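You operate a simulated robot arm through the tools that you are given. There is no shell and no other tool.

The job below is to be done with a simulated robot arm. You get a single attempt, and the scene is never put back.

Task
Scan bottle 637 and load it into cell 5 of the incubator.
Fine: press LOAD before the scan; then shut the drawer and press DONE. Set down upright: what you pick out.

Only the result counts: the job must be done as asked and must still hold three seconds after the hand-in. Knocking over, shifting, dropping, spilling or breaking anything else fails it.

Robot
A 6-joint arm with a two-finger gripper, fixed in place. Base frame: the origin is at the foot of the arm, x ahead of it, y to its left, z up. Readings come in mm, degrees, newtons and seconds.
Its first joint turns from -166.0 to 166.0 degrees. Payload 3.43 kg.
The tool frame sits at the grasp point between the pads (the TCP): z along the fingers, y along the line on which they close. The tips reach 20 mm beyond it. Largest opening 190 mm; the body of the gripper starts 248 mm behind the TCP.
Orientation is that of the tool frame in the base frame, as a unit quaternion [w, x, y, z]. With the fingers straight down and closing along the base's y, the tool's x points along the base's -x, its y along +y and its z along -z.

Tools
- The arm moves only by the tool servo_tool. Its argument "deltas" is one flat list of numbers, 7 for each row, row after row: the shift along the tool's x, y, z in mm, then the turn, a rotation vector about the tool's x, y, z in degrees, then the finger opening in mm, from 0 to 190. In form: [x, y, z, rx, ry, rz, fingers, x, y, z, rx, ry, rz, fingers, ...]. A call has 1 to 20 rows; each row shifts and turns the commanded pose from where the row before left it, along the tool's axes as they then stand. Rows are played at 5 a second. More than 50 mm and 8.6 degrees between two rows, or a gripper value outside its range, and nothing of the call is played. Where a pose cannot be reached the arm comes as near as it can. A force on the tool above 70 N (or 10 N above the force at the start of the call, whichever is more), or a blocked arm, ends the call early, and 0.2 s more pass. Each finger travels about 153 mm/s and halts on what it meets, pressing with about 28 N; the grip force reading is that of the motor and also rises with nothing between the fingers. The clock runs only during rows and for 0.2 s after the last one: add rows that do not move to give the fingers time. It gives the time, the measured TCP pose, the force on the tool (base axes), the opening and the grip force at its end, in the units of the frame above (readings bear some noise), with the torque about the TCP (base axes, N m) and any sound that the robot's microphone picked up.
- Cameras (640 x 400 px; columns grow to the right, rows downward): "scene" is fixed at [42.6, 650.2, 1527.3]; the picture's right is [-0.62, -0.79, 0.00], its down [-0.35, 0.28, -0.90] and it looks along [0.70, -0.55, -0.45] (base axes); focal length 214 px, centre (320, 200). "wrist" rides on the gripper at [70, -8, -288] in the tool frame; the picture's right is [0.12, 0.99, 0.00], its down [-0.96, 0.11, -0.25] and it looks along [-0.25, 0.03, 0.97] (tool axes); focal length 261 px, centre (320, 200). There is no depth. A picture from a camera that has moved, and an enlarged one, comes with that camera's place and axes in the base frame and with its lens. The place of the scene camera against the robot may be out by one fixed shift of up to 25 mm in any direction.
- get_image(camera): a new picture of that camera. It takes no simulated time.
- lift_body(by): slides the trunk up (or, below 0, down) by that many mm; the arm rides with it, the base frame stays. It gives what a move gives, with no picture.
- enlarge(camera, box): a new picture of the part [left, top, right, bottom] of that camera's present view, enlarged. It takes no simulated time.
- job_done(): hands the job in; it is judged then, once.

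Places have to be worked out from the pictures, the camera data and where the tool is seen. Open the gripper and draw the arm clear of the work before you hand the job in, unless the task says otherwise.

The tools are called as name(argument=value, ...) on one line, values as JSON. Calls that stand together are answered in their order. servo_tool: Moves the arm, as the interface text tells. Its arguments: {"type":"object","properties":{"deltas":{"type":"array","items":{"type":"number"}}},"required":["deltas"]} The other tools are called the same way: lift_body (by) slides the trunk up or down; get_image (camera) takes a picture; enlarge (camera, box) takes an enlarged picture of a part of a camera's view; job_done () hands the job in.

At the start:

```text
t: 0.0
tcp_pos: [491.7, 139.3, 1612.5]
orientation: [0.0, -0.001, 1.0, 0.0]
ft_force: [-0.5, 0.3, -0.7]
moment: [-0.01, 0.01, 0.02]
width: 189.9
finger_force: 0.0
trunk travel left (down, up): [-375.0, 65.0]
```

scene: 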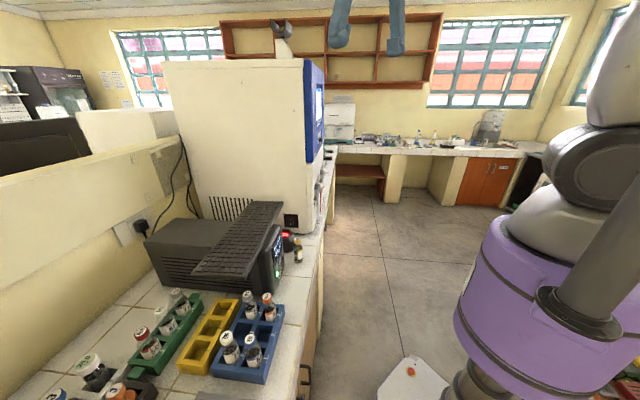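
wrist: 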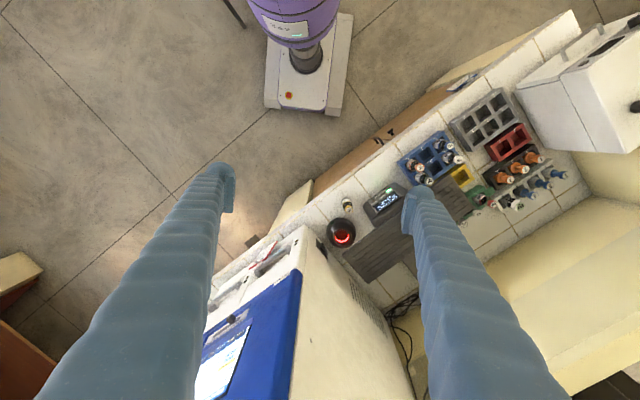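

I'll start by looking at the whole scene closely: the first pictures show racks of bottles, a scanner-like device, and a big incubator/analyser. I enlarge several parts to read labels.

get_image(camera="scene")

enlarge(camera="scene", box=[120, 180, 320, 400])

enlarge(camera="wrist", box=[320, 80, 600, 280])

enlarge(camera="wrist", box=[180, 180, 420, 400])

```text
taken
```

scene: 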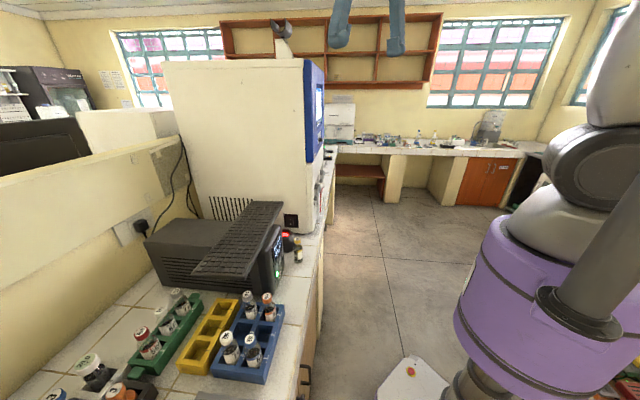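

```text
1.82 times, centred on (220, 290) of scene
camera zoom: at [42.6, 650.2, 1527.3], right [-0.62, -0.79, 0.0], down [-0.35, 0.28, -0.9], along [0.7, -0.55, -0.45], focal length 390 px, centre (502, 36)
```

zoom: 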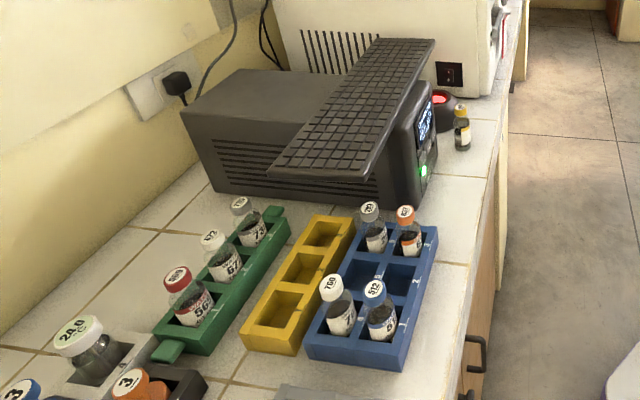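

```text
2.00 times, centred on (460, 180) of wrist
camera zoom: at [419.9, 130.2, 1899.7], right [-0.12, 0.99, 0.0], down [0.96, 0.12, 0.25], along [0.25, 0.03, -0.97], focal length 521 px, centre (40, 240)
```

zoom: 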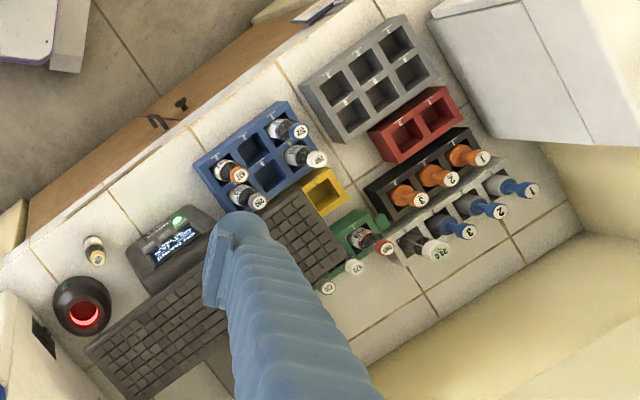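

```text
1.82 times, centred on (300, 290) of wrist
camera zoom: at [419.9, 130.2, 1899.7], right [-0.12, 0.99, 0.0], down [0.96, 0.12, 0.25], along [0.25, 0.03, -0.97], focal length 474 px, centre (356, 36)
```

zoom: 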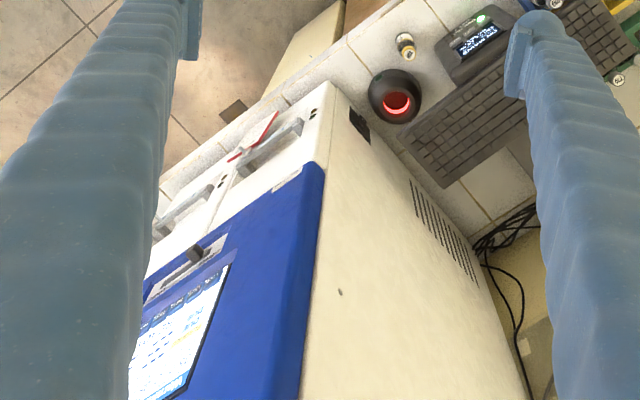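

The first pictures are too coarse to read bottle numbers, so I enlarge the racks in the scene view and the incubator in both views.

enlarge(camera="scene", box=[205, 280, 295, 390])

enlarge(camera="scene", box=[120, 280, 210, 370])

enlarge(camera="scene", box=[30, 340, 160, 400])

enlarge(camera="scene", box=[260, 60, 350, 270])

enlarge(camera="wrist", box=[400, 80, 580, 220])

enlarge(camera="wrist", box=[190, 290, 320, 400])

enlarge(camera="wrist", box=[320, 180, 420, 260])

```text
3.64 times, centred on (250, 335) of scene
camera zoom: at [42.6, 650.2, 1527.3], right [-0.62, -0.79, 0.0], down [-0.35, 0.28, -0.9], along [0.7, -0.55, -0.45], focal length 780 px, centre (574, -291)
```

zoom: 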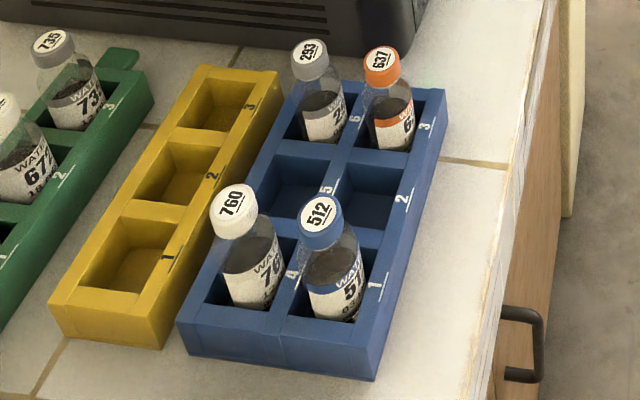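

```text
4.44 times, centred on (165, 325) of scene
camera zoom: at [42.6, 650.2, 1527.3], right [-0.62, -0.79, 0.0], down [-0.35, 0.28, -0.9], along [0.7, -0.55, -0.45], focal length 953 px, centre (1009, -356)
```

zoom: 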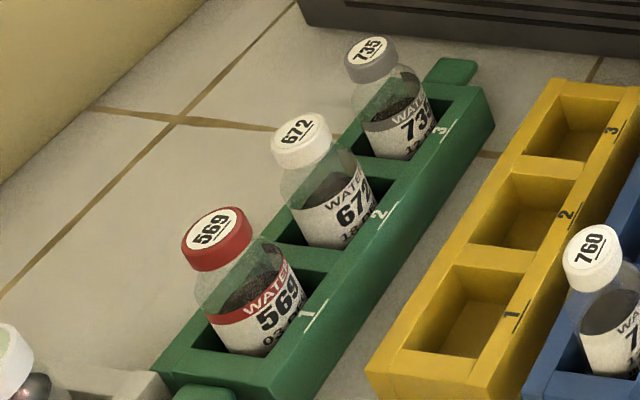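

```text
4.92 times, centred on (95, 370) of scene
camera zoom: at [42.6, 650.2, 1527.3], right [-0.62, -0.79, 0.0], down [-0.35, 0.28, -0.9], along [0.7, -0.55, -0.45], focal length 1056 px, centre (1428, -637)
```

zoom: 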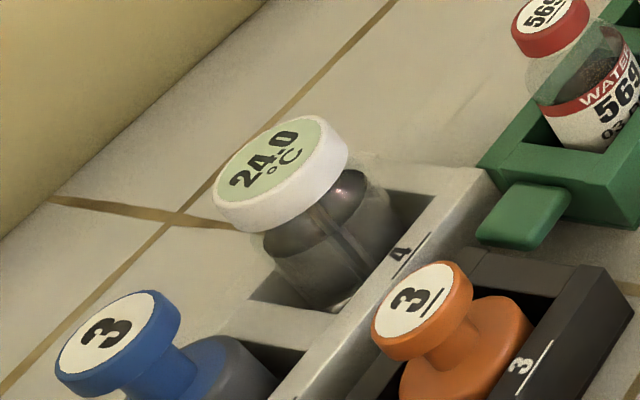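

```text
1.90 times, centred on (305, 165) of scene
camera zoom: at [42.6, 650.2, 1527.3], right [-0.62, -0.79, 0.0], down [-0.35, 0.28, -0.9], along [0.7, -0.55, -0.45], focal length 408 px, centre (349, 267)
```

zoom: 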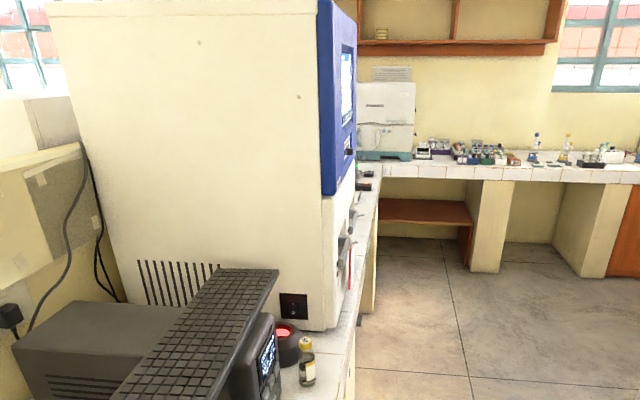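

```text
2.86 times, centred on (490, 150) of wrist
camera zoom: at [419.9, 130.2, 1899.7], right [-0.12, 0.99, 0.0], down [0.96, 0.12, 0.25], along [0.25, 0.03, -0.97], focal length 745 px, centre (-166, 343)
```

zoom: 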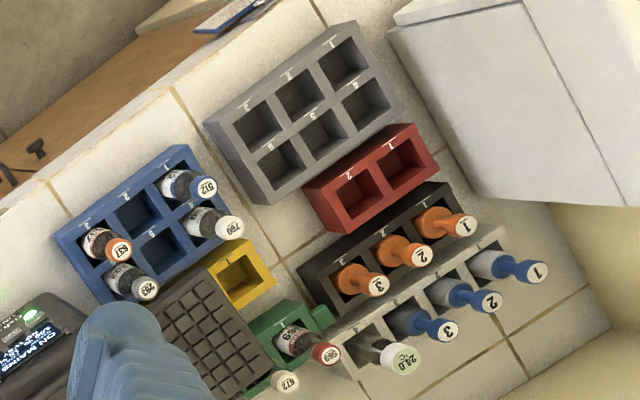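

```text
3.64 times, centred on (255, 345) of wrist
camera zoom: at [419.9, 130.2, 1899.7], right [-0.12, 0.99, 0.0], down [0.96, 0.12, 0.25], along [0.25, 0.03, -0.97], focal length 948 px, centre (556, -327)
```

zoom: 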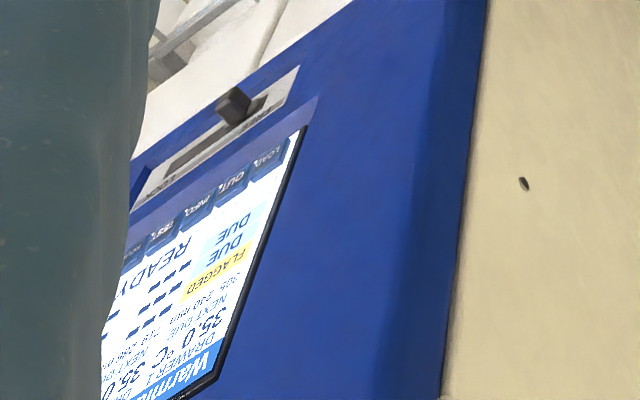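

```text
5.00 times, centred on (370, 220) of wrist
camera zoom: at [419.9, 130.2, 1899.7], right [-0.12, 0.99, 0.0], down [0.96, 0.12, 0.25], along [0.25, 0.03, -0.97], focal length 1303 px, centre (70, 100)
```

zoom: 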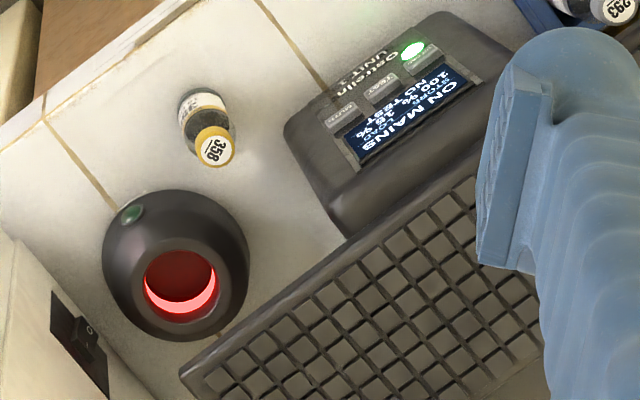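

Bottle 637 (orange cap) sits in the blue rack, slot 3, the scanner cup glows red near (796, 260, ~915), and the incubator front faces about (-0.7,-0.7). I move the tool to the right and turn/tilt it so that the wrist camera looks at the incubator's front.

servo_tool(deltas=[0, -46, 0, 0, 0, 0, 190, 0, -46, 0, 0, 0, 0, 190, 0, -46, 0, 0, 0, 0, 190, 0, 0, 0, 0, 0, -7.5, 190, 0, 0, 0, 0, 0, -7.5, 190, 0, 0, 0, 0, 0, -7.5, 190, 0, 0, 0, 0, 0, -7.5, 190, 0, 0, 0, 0, 0, -7.5, 190, 0, 0, 0, 0, 0, -7.5, 190, 0, 0, 0, 0, -7.5, 0, 190, 0, 0, 0, 0, -7.5, 0, 190, 0, 0, 0, 0, -7.5, 0, 190, 0, 0, 0, 0, -7.5, 0, 190])

get_image(camera="wrist")

get_image(camera="scene")

```text
t: 2.8
tcp_pos: [494.2, 4.3, 1608.8]
orientation: [0.234, -0.373, 0.892, 0.105]
ft_force: [-0.2, -1.1, -0.2]
moment: [0.12, 0.12, 0.05]
width: 190.0
finger_force: 0.0
trunk travel left (down, up): [-375.0, 65.0]
```

```text
taken
camera wrist: at [359.6, -150.3, 1821.7], right [-0.78, 0.62, -0.05], down [0.42, 0.58, 0.69], along [0.46, 0.52, -0.72], focal length 261 px, centre (320, 200)
```

wrist: 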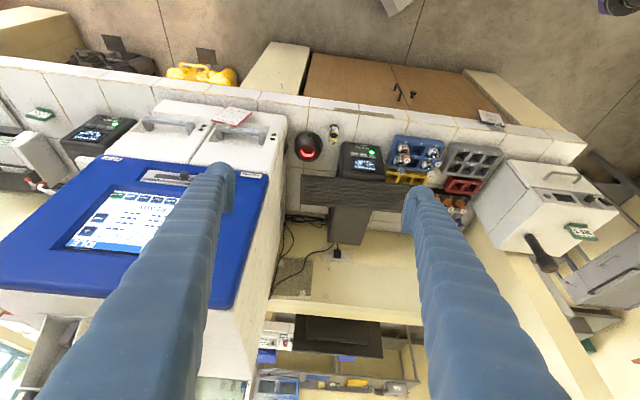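

```text
taken
```

scene: 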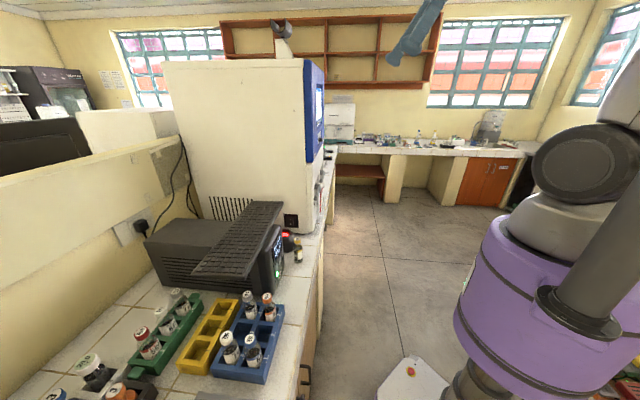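

This view (upside down) shows the incubator's screen, two drawers with handles, and a second UPS-like box. I enlarge those parts.

enlarge(camera="wrist", box=[30, 80, 300, 260])

enlarge(camera="wrist", box=[50, 170, 210, 260])

enlarge(camera="wrist", box=[280, 90, 540, 230])

enlarge(camera="wrist", box=[60, 90, 160, 150])

```text
2.22 times, centred on (165, 170) of wrist
camera zoom: at [359.6, -150.3, 1821.7], right [-0.78, 0.62, -0.05], down [0.42, 0.58, 0.69], along [0.46, 0.52, -0.72], focal length 579 px, centre (664, 267)
```

zoom: 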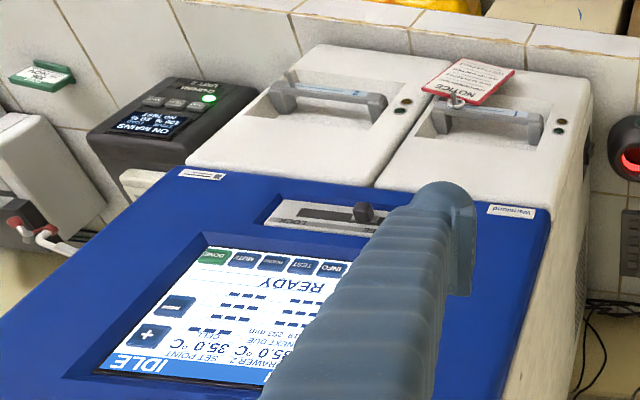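

```text
4.00 times, centred on (130, 215) of wrist
camera zoom: at [359.6, -150.3, 1821.7], right [-0.78, 0.62, -0.05], down [0.42, 0.58, 0.69], along [0.46, 0.52, -0.72], focal length 1043 px, centre (1080, 140)
```

zoom: 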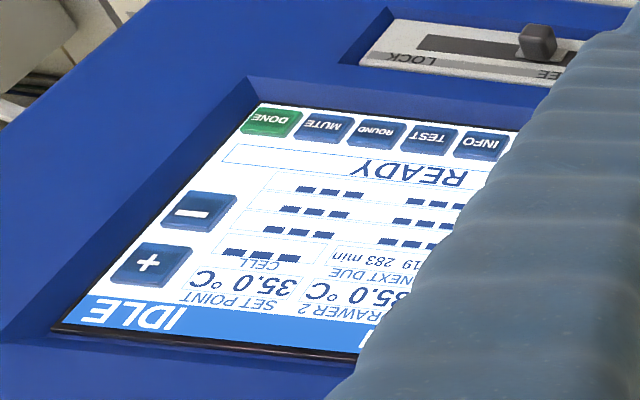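

```text
2.46 times, centred on (410, 160) of wrist
camera zoom: at [359.6, -150.3, 1821.7], right [-0.78, 0.62, -0.05], down [0.42, 0.58, 0.69], along [0.46, 0.52, -0.72], focal length 642 px, centre (98, 298)
```

zoom: 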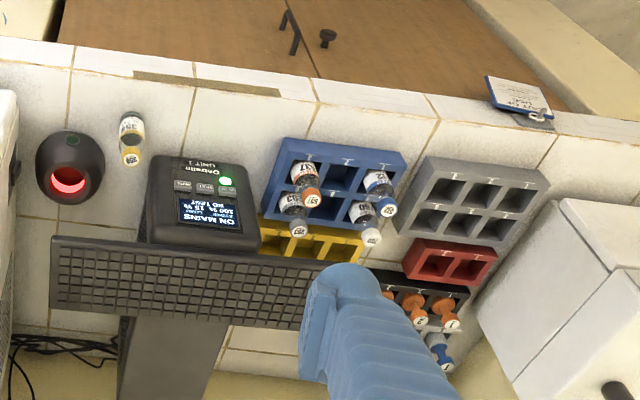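

```text
6.40 times, centred on (110, 120) of wrist
camera zoom: at [359.6, -150.3, 1821.7], right [-0.78, 0.62, -0.05], down [0.42, 0.58, 0.69], along [0.46, 0.52, -0.72], focal length 1668 px, centre (1664, 712)
```

zoom: 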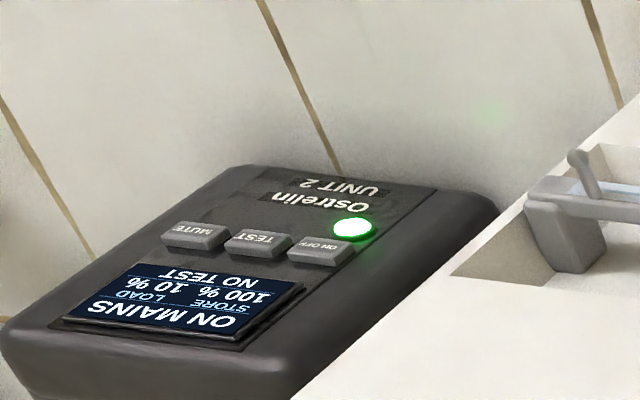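

The screen reads IDLE with keys LOAD, OUT, INFO, TEST, ROUND, MUTE, DONE, and a NOTICE tag hangs on drawer 1's handle. I tilt further and move right/down to view the front panel more squarely.

servo_tool(deltas=[0, 0, 0, 3.33, 0, 5.77, 190, 0, 0, 0, 3.33, 0, 5.77, 190, 0, 0, 0, 3.33, 0, 5.77, 190, 0, 0, 0, 0, -7.5, 0, 190, 0, 0, 0, 0, -7.5, 0, 190, 0, 0, 0, 0, -7.5, 0, 190, 0, 0, 0, 0, -7.5, 0, 190, 13.9, -30.3, 30.7, 0, 0, 0, 190, 13.9, -30.3, 30.7, 0, 0, 0, 190, 13.9, -30.3, 30.7, 0, 0, 0, 190, 13.9, -30.3, 30.7, 0, 0, 0, 190, 13.9, -30.3, 30.7, 0, 0, 0, 190])

get_image(camera="wrist")

get_image(camera="scene")

```text
t: 4.1
tcp_pos: [485.6, 96.6, 1613.5]
orientation: [0.375, -0.292, 0.87, 0.13]
ft_force: [0.1, 0.3, 0.4]
moment: [-0.04, -0.02, -0.08]
width: 189.8
finger_force: 0.1
trunk travel left (down, up): [-375.0, 65.0]
stopped in row 6: the arm was blocked; the commanded pose is now the measured one
```

```text
taken
camera wrist: at [284.9, -67.4, 1759.3], right [-0.67, 0.74, -0.08], down [0.31, 0.38, 0.87], along [0.68, 0.55, -0.48], focal length 261 px, centre (320, 200)
```

wrist: 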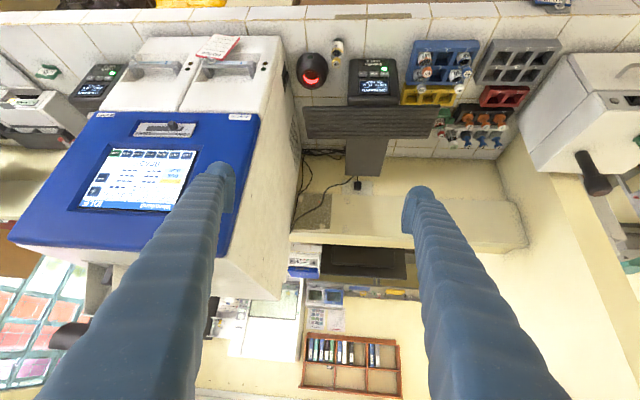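

```text
taken
```

scene: 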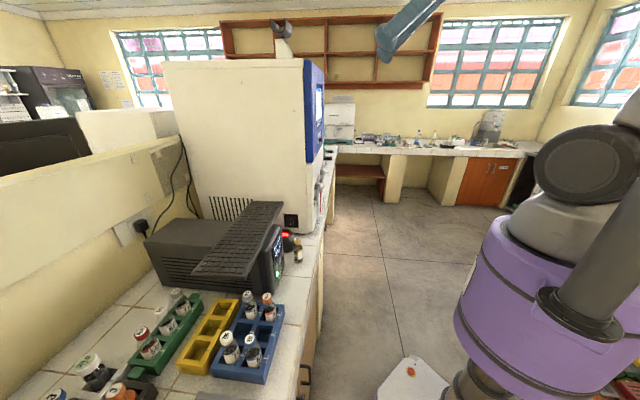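

The arm was blocked because the wrist got folded back too close to the base column. I now move the TCP forward/right/down in the present orientation to open up the arm.

servo_tool(deltas=[5.4, -38.7, 17.4, 0, 0, 0, 190, 5.4, -38.7, 17.4, 0, 0, 0, 190, 5.4, -38.7, 17.4, 0, 0, 0, 190, 5.4, -38.7, 17.4, 0, 0, 0, 190, 5.4, -38.7, 17.4, 0, 0, 0, 190, 5.4, -38.7, 17.4, 0, 0, 0, 190, 5.4, -38.7, 17.4, 0, 0, 0, 190])

get_image(camera="wrist")

get_image(camera="scene")

```text
t: 5.7
tcp_pos: [703.4, -84.8, 1499.2]
orientation: [0.376, -0.291, 0.871, 0.128]
ft_force: [0.4, -0.3, -0.1]
moment: [0.06, 0.06, 0.09]
width: 190.0
finger_force: 0.1
trunk travel left (down, up): [-375.0, 65.0]
```

```text
taken
camera wrist: at [502.7, -247.6, 1645.0], right [-0.66, 0.74, -0.08], down [0.32, 0.38, 0.87], along [0.68, 0.55, -0.49], focal length 261 px, centre (320, 200)
```

wrist: 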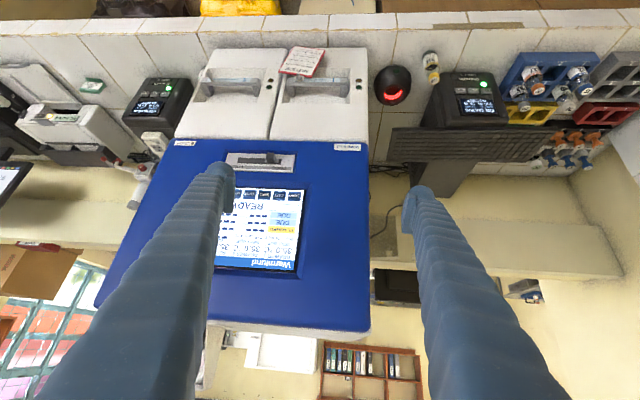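

```text
taken
```

scene: 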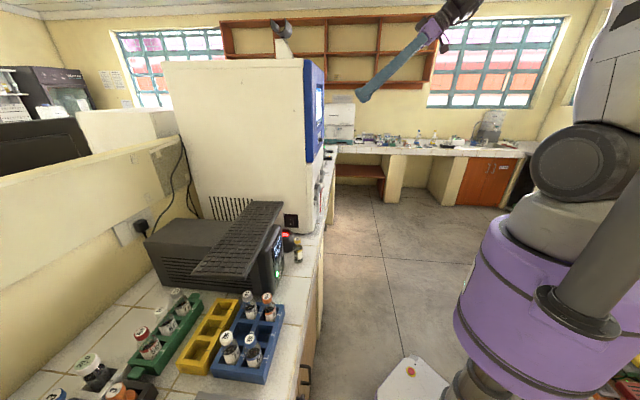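

Now the front panel is well in view. I enlarge the screen, the slider, the drawers and the notice.

enlarge(camera="wrist", box=[210, 180, 310, 275])

enlarge(camera="wrist", box=[270, 40, 370, 110])

enlarge(camera="wrist", box=[180, 40, 290, 140])

enlarge(camera="wrist", box=[210, 140, 310, 190])

enlarge(camera="wrist", box=[360, 40, 480, 130])

enlarge(camera="wrist", box=[490, 40, 640, 180])

enlarge(camera="wrist", box=[20, 60, 200, 160])

```text
4.21 times, centred on (260, 228) of wrist
camera zoom: at [502.7, -247.6, 1645.0], right [-0.66, 0.74, -0.08], down [0.32, 0.38, 0.87], along [0.68, 0.55, -0.49], focal length 1098 px, centre (573, 84)
```

zoom: 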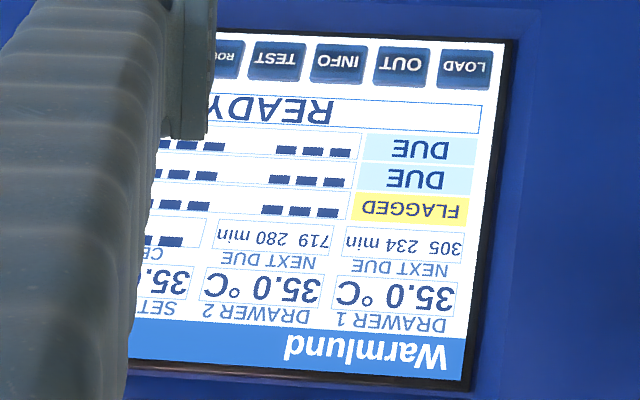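

```text
5.71 times, centred on (320, 75) of wrist
camera zoom: at [502.7, -247.6, 1645.0], right [-0.66, 0.74, -0.08], down [0.32, 0.38, 0.87], along [0.68, 0.55, -0.49], focal length 1489 px, centre (320, 914)
```

zoom: 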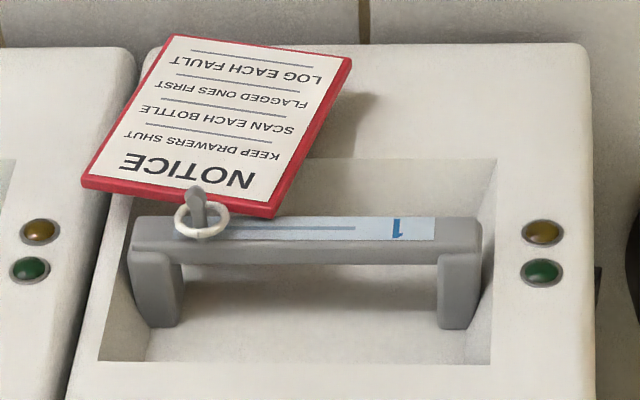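

```text
4.00 times, centred on (235, 90) of wrist
camera zoom: at [502.7, -247.6, 1645.0], right [-0.66, 0.74, -0.08], down [0.32, 0.38, 0.87], along [0.68, 0.55, -0.49], focal length 1043 px, centre (660, 640)
```

zoom: 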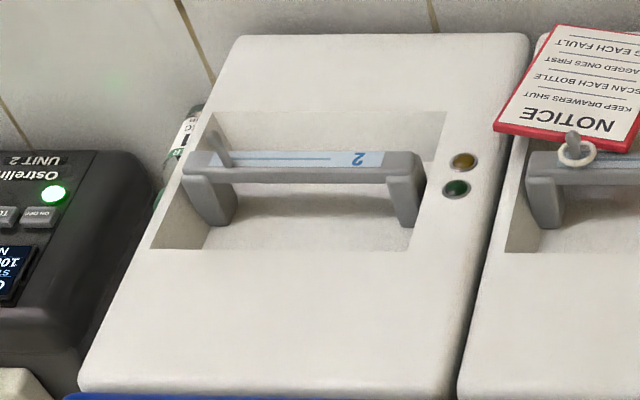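

```text
6.40 times, centred on (260, 165) of wrist
camera zoom: at [502.7, -247.6, 1645.0], right [-0.66, 0.74, -0.08], down [0.32, 0.38, 0.87], along [0.68, 0.55, -0.49], focal length 1668 px, centre (704, 424)
```

zoom: 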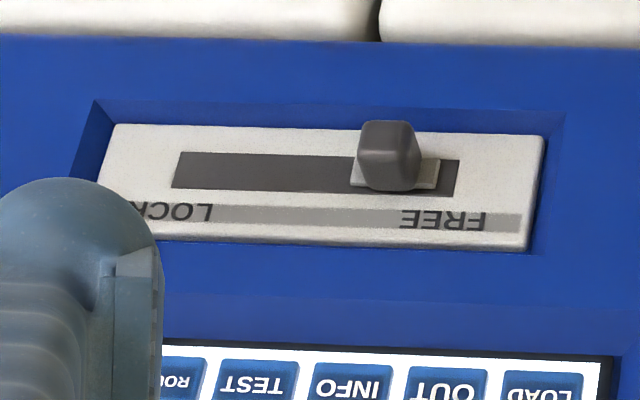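

```text
4.44 times, centred on (420, 85) of wrist
camera zoom: at [502.7, -247.6, 1645.0], right [-0.66, 0.74, -0.08], down [0.32, 0.38, 0.87], along [0.68, 0.55, -0.49], focal length 1158 px, centre (-124, 711)
```

zoom: 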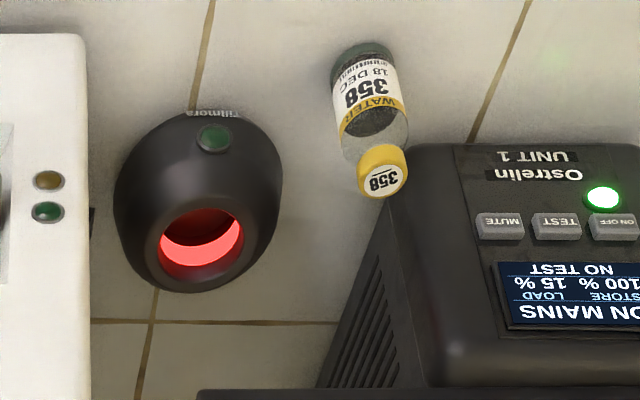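

```text
2.86 times, centred on (565, 110) of wrist
camera zoom: at [502.7, -247.6, 1645.0], right [-0.66, 0.74, -0.08], down [0.32, 0.38, 0.87], along [0.68, 0.55, -0.49], focal length 745 px, centre (-380, 457)
```

zoom: 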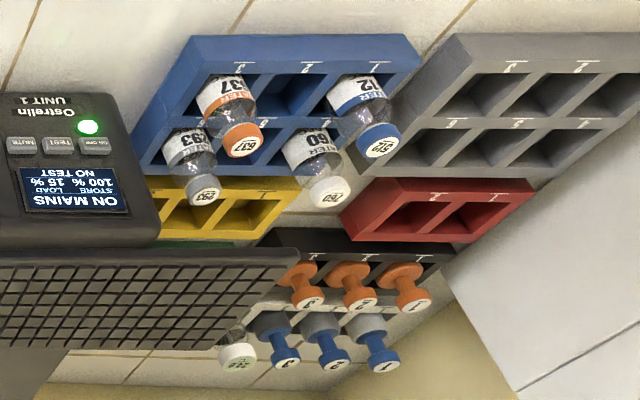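

```text
3.56 times, centred on (110, 110) of wrist
camera zoom: at [502.7, -247.6, 1645.0], right [-0.66, 0.74, -0.08], down [0.32, 0.38, 0.87], along [0.68, 0.55, -0.49], focal length 927 px, centre (1067, 520)
```

zoom: 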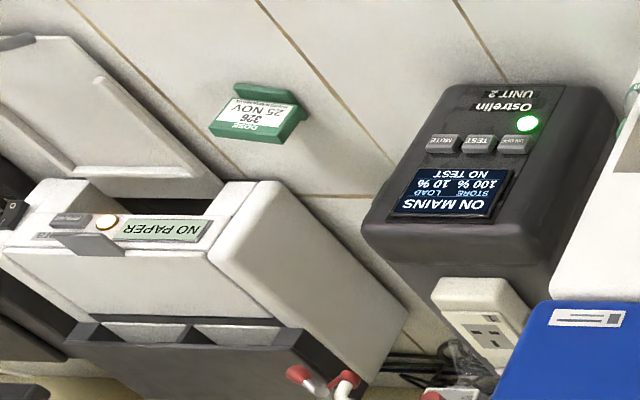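

The front plane is x+y≈896 and the LOAD key triangulates to about (895, 1, 1381). I turn 10° so the tool faces the panel and bring the right-hand (−y) finger tip to about 40 mm in front of LOAD.

servo_tool(deltas=[0, 0, 0, -3.64, 0.03, -3.42, 190, 0, 0, 0, -3.64, 0.03, -3.42, 190])

```text
t: 6.3
tcp_pos: [699.4, -84.7, 1502.8]
orientation: [0.363, -0.366, 0.842, 0.16]
ft_force: [0.9, 0.0, 0.8]
moment: [0.06, -0.05, 0.01]
width: 190.2
finger_force: 0.1
trunk travel left (down, up): [-375.0, 65.0]
```

servo_tool(deltas=[0.45, 5.35, 43.3, 0, 0, 0, 190, 0.45, 5.35, 43.3, 0, 0, 0, 190, 0.45, 5.35, 43.3, 0, 0, 0, 190, 0.45, 5.35, 43.3, 0, 0, 0, 190, 0, 0, 0, 0, 0, 0, 190])

get_image(camera="wrist")

get_image(camera="scene")

```text
t: 7.5
tcp_pos: [769.0, 22.8, 1379.6]
orientation: [0.363, -0.365, 0.842, 0.16]
ft_force: [-0.5, -0.2, -0.3]
moment: [0.01, 0.0, -0.05]
width: 190.0
finger_force: 0.0
trunk travel left (down, up): [-375.0, 65.0]
```

```text
taken
camera wrist: at [598.8, -173.2, 1524.8], right [-0.78, 0.62, -0.08], down [0.24, 0.43, 0.87], along [0.57, 0.66, -0.48], focal length 261 px, centre (320, 200)
```

wrist: 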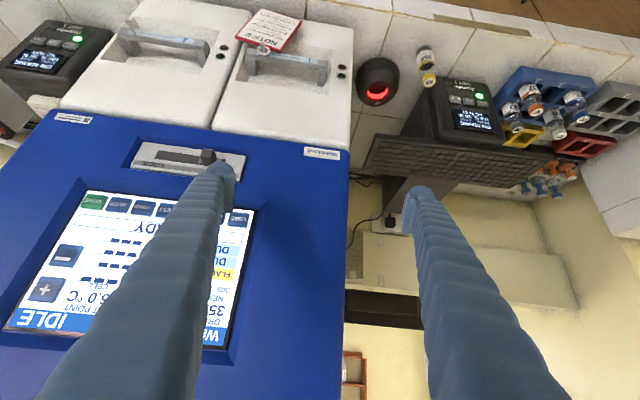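

```text
taken
```

scene: 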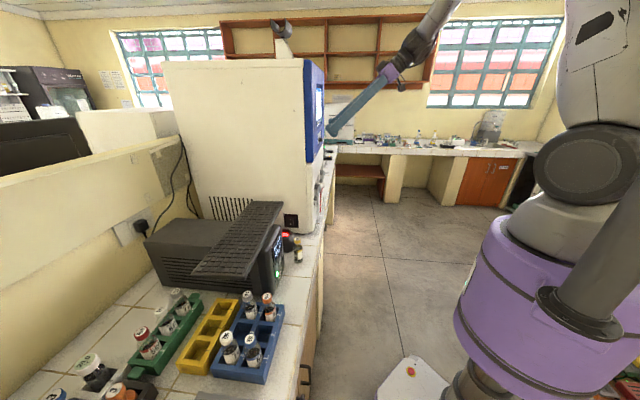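

enlarge(camera="wrist", box=[160, 140, 280, 240])

enlarge(camera="scene", box=[295, 80, 375, 150])

```text
4.00 times, centred on (220, 190) of wrist
camera zoom: at [598.8, -173.2, 1524.8], right [-0.78, 0.62, -0.08], down [0.24, 0.43, 0.87], along [0.57, 0.66, -0.48], focal length 1043 px, centre (720, 240)
```

zoom: 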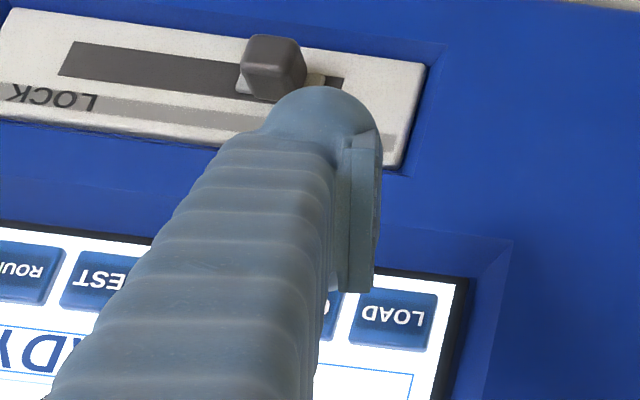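

```text
5.71 times, centred on (335, 115) of scene
camera zoom: at [42.6, 650.2, 1527.3], right [-0.62, -0.79, 0.0], down [-0.35, 0.28, -0.9], along [0.7, -0.55, -0.45], focal length 1226 px, centre (234, 686)
```

zoom: 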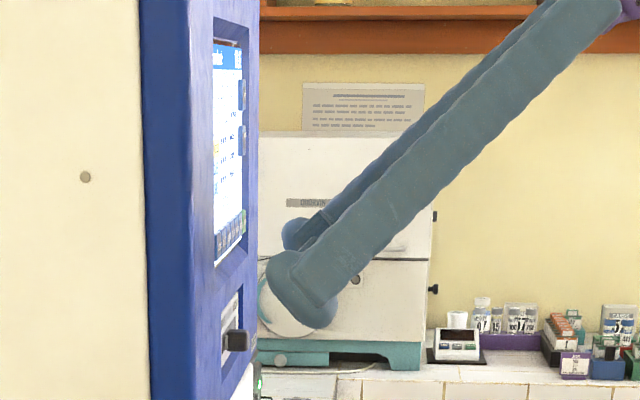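

The LOAD key lies just ahead of the right finger's tip (same lateral position and height within a few mm). I approach along the panel normal slowly, first 24 mm, then in small steps while watching the force.

servo_tool(deltas=[0, 2.6, 0, 0, 0, 0, 190, -5.5, -0.3, 5.8, 0, 0, 0, 190, -5.5, -0.3, 5.8, 0, 0, 0, 190, -5.5, -0.3, 5.8, 0, 0, 0, 190])

enlarge(camera="scene", box=[295, 80, 375, 150])

enlarge(camera="wrist", box=[160, 140, 280, 240])

```text
t: 8.5
tcp_pos: [785.2, 41.6, 1381.4]
orientation: [0.363, -0.365, 0.842, 0.161]
ft_force: [-0.7, -0.3, 0.4]
moment: [0.02, 0.01, 0.05]
width: 190.1
finger_force: 0.0
trunk travel left (down, up): [-375.0, 65.0]
```

```text
5.71 times, centred on (335, 115) of scene
camera zoom: at [42.6, 650.2, 1527.3], right [-0.62, -0.79, 0.0], down [-0.35, 0.28, -0.9], along [0.7, -0.55, -0.45], focal length 1226 px, centre (234, 686)
```

zoom: 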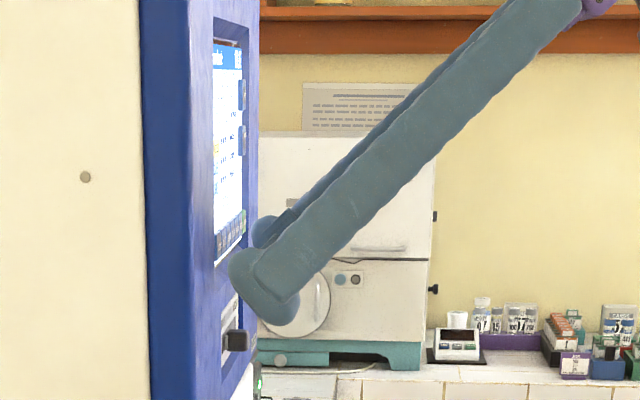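

```text
4.00 times, centred on (220, 190) of wrist
camera zoom: at [615.5, -154.5, 1526.5], right [-0.78, 0.62, -0.08], down [0.25, 0.43, 0.87], along [0.57, 0.66, -0.49], focal length 1043 px, centre (720, 240)
```

zoom: 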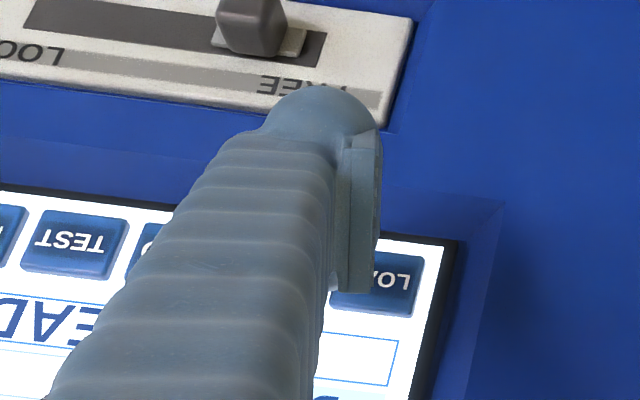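

servo_tool(deltas=[-3.4, -0.2, 3.6, 0, 0, 0, 190, -3.4, -0.2, 3.6, 0, 0, 0, 190, -1.4, -0.1, 1.5, 0, 0, 0, 190, -1.4, -0.1, 1.5, 0, 0, 0, 190])

enlarge(camera="wrist", box=[160, 140, 280, 240])

```text
t: 9.5
tcp_pos: [795.0, 51.9, 1381.1]
orientation: [0.362, -0.366, 0.842, 0.16]
ft_force: [0.0, 0.1, -0.2]
moment: [0.0, -0.02, 0.01]
width: 189.8
finger_force: 0.0
trunk travel left (down, up): [-375.0, 65.0]
```

```text
4.00 times, centred on (220, 190) of wrist
camera zoom: at [624.9, -143.7, 1527.4], right [-0.78, 0.62, -0.08], down [0.24, 0.43, 0.87], along [0.57, 0.66, -0.48], focal length 1043 px, centre (720, 240)
```

zoom: 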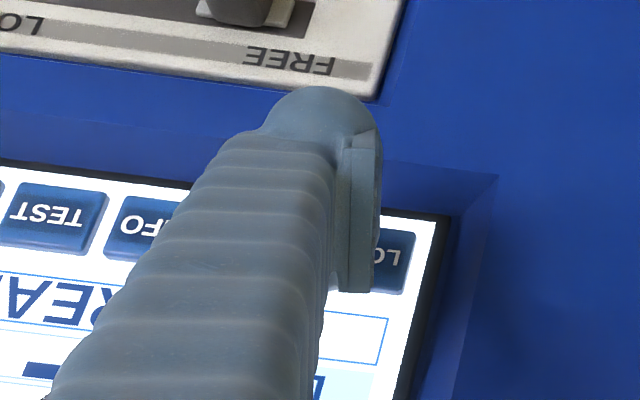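

servo_tool(deltas=[-1.4, -0.1, 1.5, 0, 0, 0, 190, -1.4, -0.1, 1.5, 0, 0, 0, 190, -1.0, -0.05, 1.1, 0, 0, 0, 190, 0, 0, 0, 0, 0, 0, 190])

enlarge(camera="scene", box=[295, 80, 375, 150])

enlarge(camera="wrist", box=[160, 140, 280, 240])

```text
t: 10.5
tcp_pos: [798.0, 55.5, 1383.8]
orientation: [0.363, -0.366, 0.842, 0.16]
ft_force: [0.0, -0.3, -0.4]
moment: [0.03, 0.04, 0.02]
width: 189.8
finger_force: 0.0
trunk travel left (down, up): [-375.0, 65.0]
```

```text
5.71 times, centred on (335, 115) of scene
camera zoom: at [42.6, 650.2, 1527.3], right [-0.62, -0.79, 0.0], down [-0.35, 0.28, -0.9], along [0.7, -0.55, -0.45], focal length 1226 px, centre (234, 686)
```

zoom: 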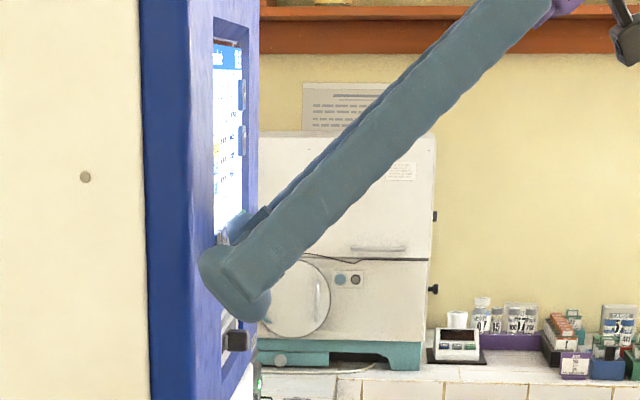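

```text
4.00 times, centred on (220, 190) of wrist
camera zoom: at [629.0, -140.7, 1528.0], right [-0.78, 0.62, -0.08], down [0.24, 0.43, 0.87], along [0.57, 0.66, -0.48], focal length 1043 px, centre (720, 240)
```

zoom: 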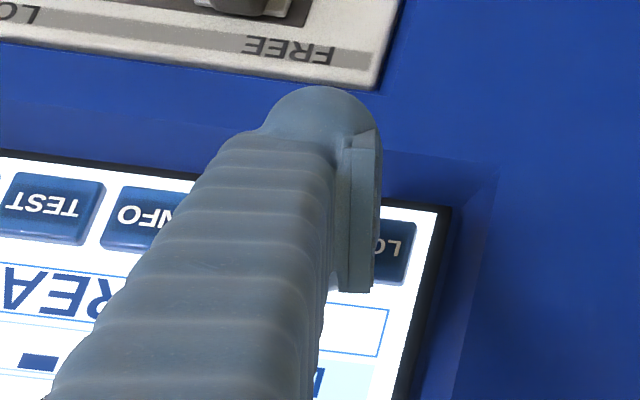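

servo_tool(deltas=[-1.4, -0.1, 1.5, 0, 0, 0, 190, -1.4, -0.1, 1.5, 0, 0, 0, 190, 0, 0, 0, 0, 0, 0, 190])

get_image(camera="wrist")

```text
t: 11.3
tcp_pos: [801.3, 57.5, 1383.3]
orientation: [0.363, -0.366, 0.842, 0.161]
ft_force: [0.1, -0.6, -0.8]
moment: [0.03, -0.02, -0.02]
width: 189.8
finger_force: 0.1
trunk travel left (down, up): [-375.0, 65.0]
```

```text
taken
camera wrist: at [632.0, -137.6, 1527.7], right [-0.78, 0.62, -0.08], down [0.24, 0.43, 0.87], along [0.57, 0.66, -0.48], focal length 261 px, centre (320, 200)
```

wrist: 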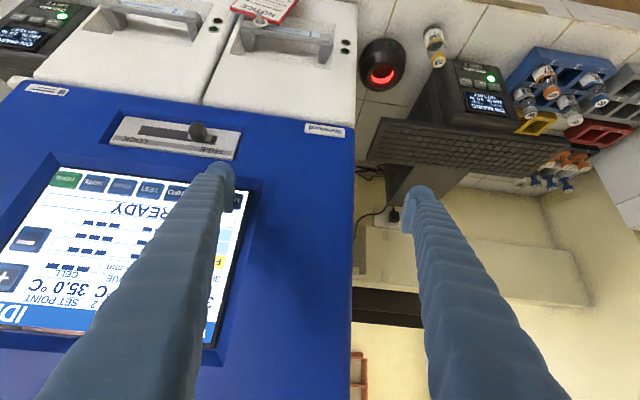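

servo_tool(deltas=[-1.4, -0.1, 1.5, 0, 0, 0, 190, -1.4, -0.1, 1.5, 0, 0, 0, 190, 0, 0, 0, 0, 0, 0, 190])

enlarge(camera="wrist", box=[160, 120, 280, 220])

enlarge(camera="scene", box=[295, 80, 375, 150])

```text
t: 12.1
tcp_pos: [804.1, 61.7, 1383.2]
orientation: [0.362, -0.366, 0.842, 0.159]
ft_force: [-1.8, 0.3, -0.7]
moment: [0.04, 0.03, -0.13]
width: 190.0
finger_force: 0.0
trunk travel left (down, up): [-375.0, 65.0]
heard: click
```

```text
4.00 times, centred on (220, 170) of wrist
camera zoom: at [634.7, -134.3, 1527.5], right [-0.78, 0.62, -0.08], down [0.24, 0.43, 0.87], along [0.57, 0.66, -0.48], focal length 1043 px, centre (720, 320)
```

zoom: 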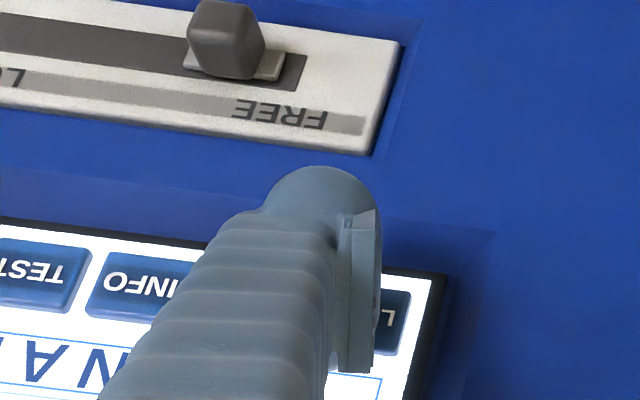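

```text
5.71 times, centred on (335, 115) of scene
camera zoom: at [42.6, 650.2, 1527.3], right [-0.62, -0.79, 0.0], down [-0.35, 0.28, -0.9], along [0.7, -0.55, -0.45], focal length 1226 px, centre (234, 686)
```

zoom: 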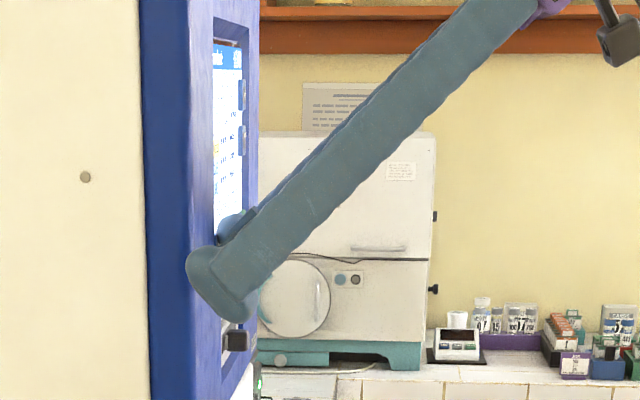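

A click was heard, so a key was pressed. I back off along the normal and look at the screen to confirm it was LOAD.

servo_tool(deltas=[6.85, 0.4, -7.3, 0, 0, 0, 190, 13.7, 0.7, -14.6, 0, 0, 0, 190, 27.4, 1.5, -29.1, 0, 0, 0, 190, 27.4, 1.5, -29.1, 0, 0, 0, 190, 0, 0, 0, 0, 0, 0, 190])

get_image(camera="wrist")

enlarge(camera="wrist", box=[30, 150, 270, 330])

```text
t: 13.3
tcp_pos: [728.1, -14.9, 1381.9]
orientation: [0.363, -0.366, 0.842, 0.161]
ft_force: [0.8, -0.4, 0.1]
moment: [0.01, 0.02, 0.01]
width: 190.2
finger_force: 0.0
trunk travel left (down, up): [-375.0, 65.0]
```

```text
taken
camera wrist: at [557.8, -211.3, 1527.9], right [-0.78, 0.62, -0.08], down [0.24, 0.43, 0.87], along [0.57, 0.66, -0.49], focal length 261 px, centre (320, 200)
```

wrist: 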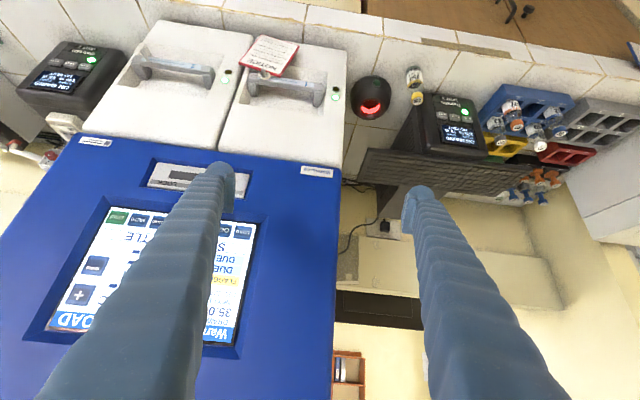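

```text
2.22 times, centred on (150, 240) of wrist
camera zoom: at [557.8, -211.3, 1527.9], right [-0.78, 0.62, -0.08], down [0.24, 0.43, 0.87], along [0.57, 0.66, -0.49], focal length 579 px, centre (698, 111)
```

zoom: 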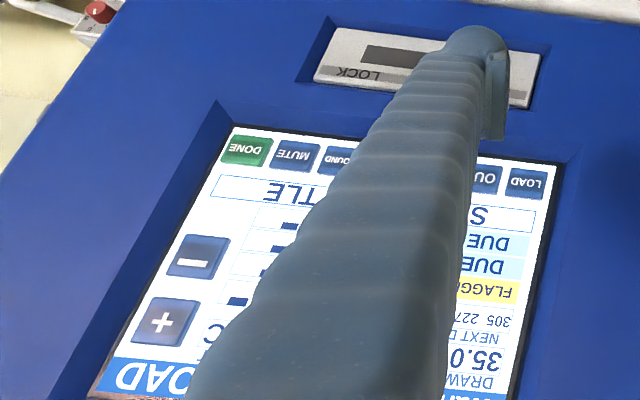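

The screen now shows LOAD / "SCAN BOTTLE", so the key worked. Next I tilt the tool back to vertical and swing left over the racks to inspect bottle 637 and the scanner closely.

servo_tool(deltas=[0, 0, -20, 0, 7.75, 0, 190, 0, 0, 0, 0, 7.75, 0, 190, 0, 0, 0, 0, 7.75, 0, 190, 0, 0, 0, 0, 7.75, 0, 190, 0, 0, 0, 0, 7.75, 0, 190, 0, 0, 0, 0, 7.75, 0, 190, 0, 45, 0, 0, 0, 0, 190, 0, 45, 0, 0, 0, 0, 190, 0, 45, 0, 0, 0, 0, 190, 0, 45, 0, 0, 0, 0, 190, 0, 45, 0, 0, 0, 0, 190, 0, 45, 0, 0, 0, 0, 190, 0, 45, 0, 0, 0, 0, 190, 0, 45, 0, 0, 0, 0, 190, 0, 45, 0, 0, 0, 0, 190, 0, 45, 0, 0, 0, 0, 190])

get_image(camera="wrist")

get_image(camera="scene")

```text
t: 16.3
tcp_pos: [457.5, 196.8, 1308.9]
orientation: [-0.095, -0.38, 0.92, 0.0]
ft_force: [0.8, -0.7, -0.2]
moment: [0.14, 0.11, -0.03]
width: 190.0
finger_force: 0.0
trunk travel left (down, up): [-375.0, 65.0]
stopped in row 15: the arm was blocked; the commanded pose is now the measured one
```

```text
taken
camera wrist: at [463.7, 161.2, 1601.5], right [-0.78, 0.62, 0.09], down [0.63, 0.77, 0.08], along [-0.02, 0.12, -0.99], focal length 261 px, centre (320, 200)
```

wrist: 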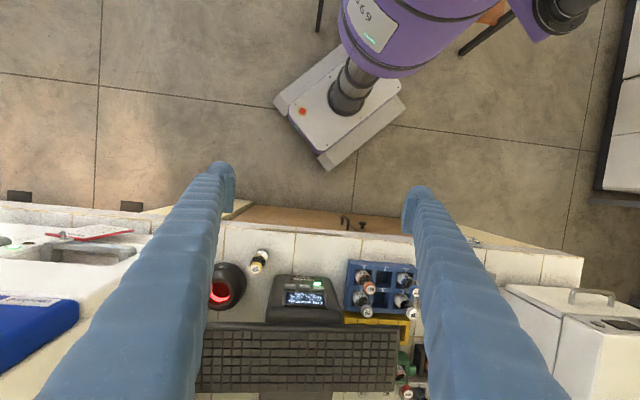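

```text
taken
```

scene: 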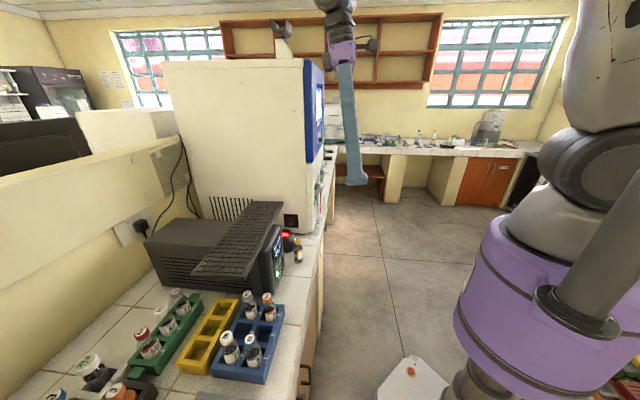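

The arm got blocked again when the wrist came too close to the column. I move forward-left over the counter and level the tool so it points straight down.

servo_tool(deltas=[-33.4, 28.5, -2.3, 0, 0, 0, 190, -33.4, 28.5, -2.3, 0, 0, 0, 190, -33.4, 28.5, -2.3, 0, 0, 0, 190, -33.4, 28.5, -2.3, 0, 0, 0, 190, -33.4, 28.5, -2.3, 0, 0, 0, 190, -33.4, 28.5, -2.3, 0, 0, 0, 190, 0, 0, 0, 2.15, -5, 0, 190, 0, 0, 0, 2.15, -5, 0, 190, 0, 0, 0, 0, 0, 0, 190])

get_image(camera="wrist")

get_image(camera="scene")

```text
t: 18.3
tcp_pos: [474.3, 465.1, 1302.6]
orientation: [0.004, -0.385, 0.923, -0.003]
ft_force: [-0.1, 0.3, -0.5]
moment: [-0.1, 0.03, -0.01]
width: 190.2
finger_force: 0.2
trunk travel left (down, up): [-375.0, 65.0]
```

```text
taken
camera wrist: at [427.9, 407.8, 1590.0], right [-0.79, 0.61, -0.01], down [0.59, 0.76, 0.25], along [0.16, 0.19, -0.97], focal length 261 px, centre (320, 200)
```

wrist: 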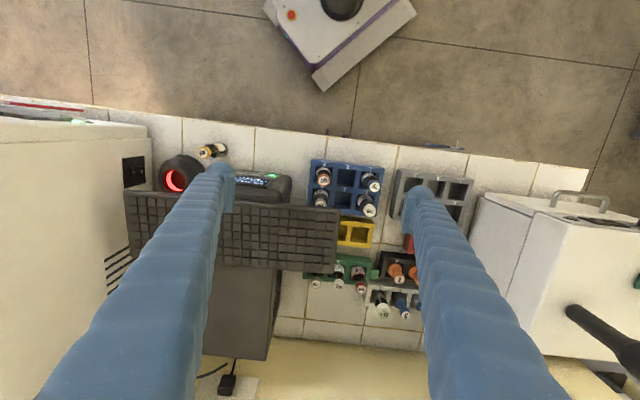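

```text
taken
```

scene: 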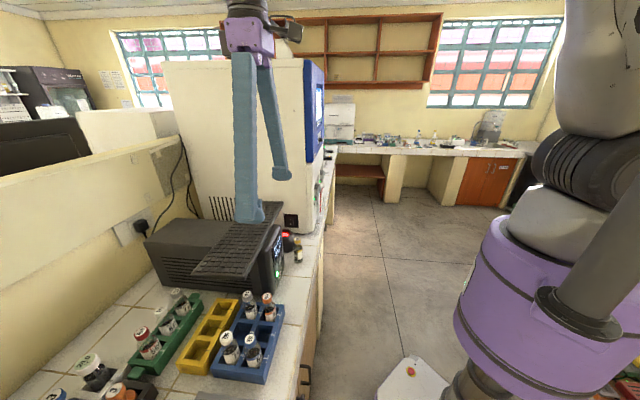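

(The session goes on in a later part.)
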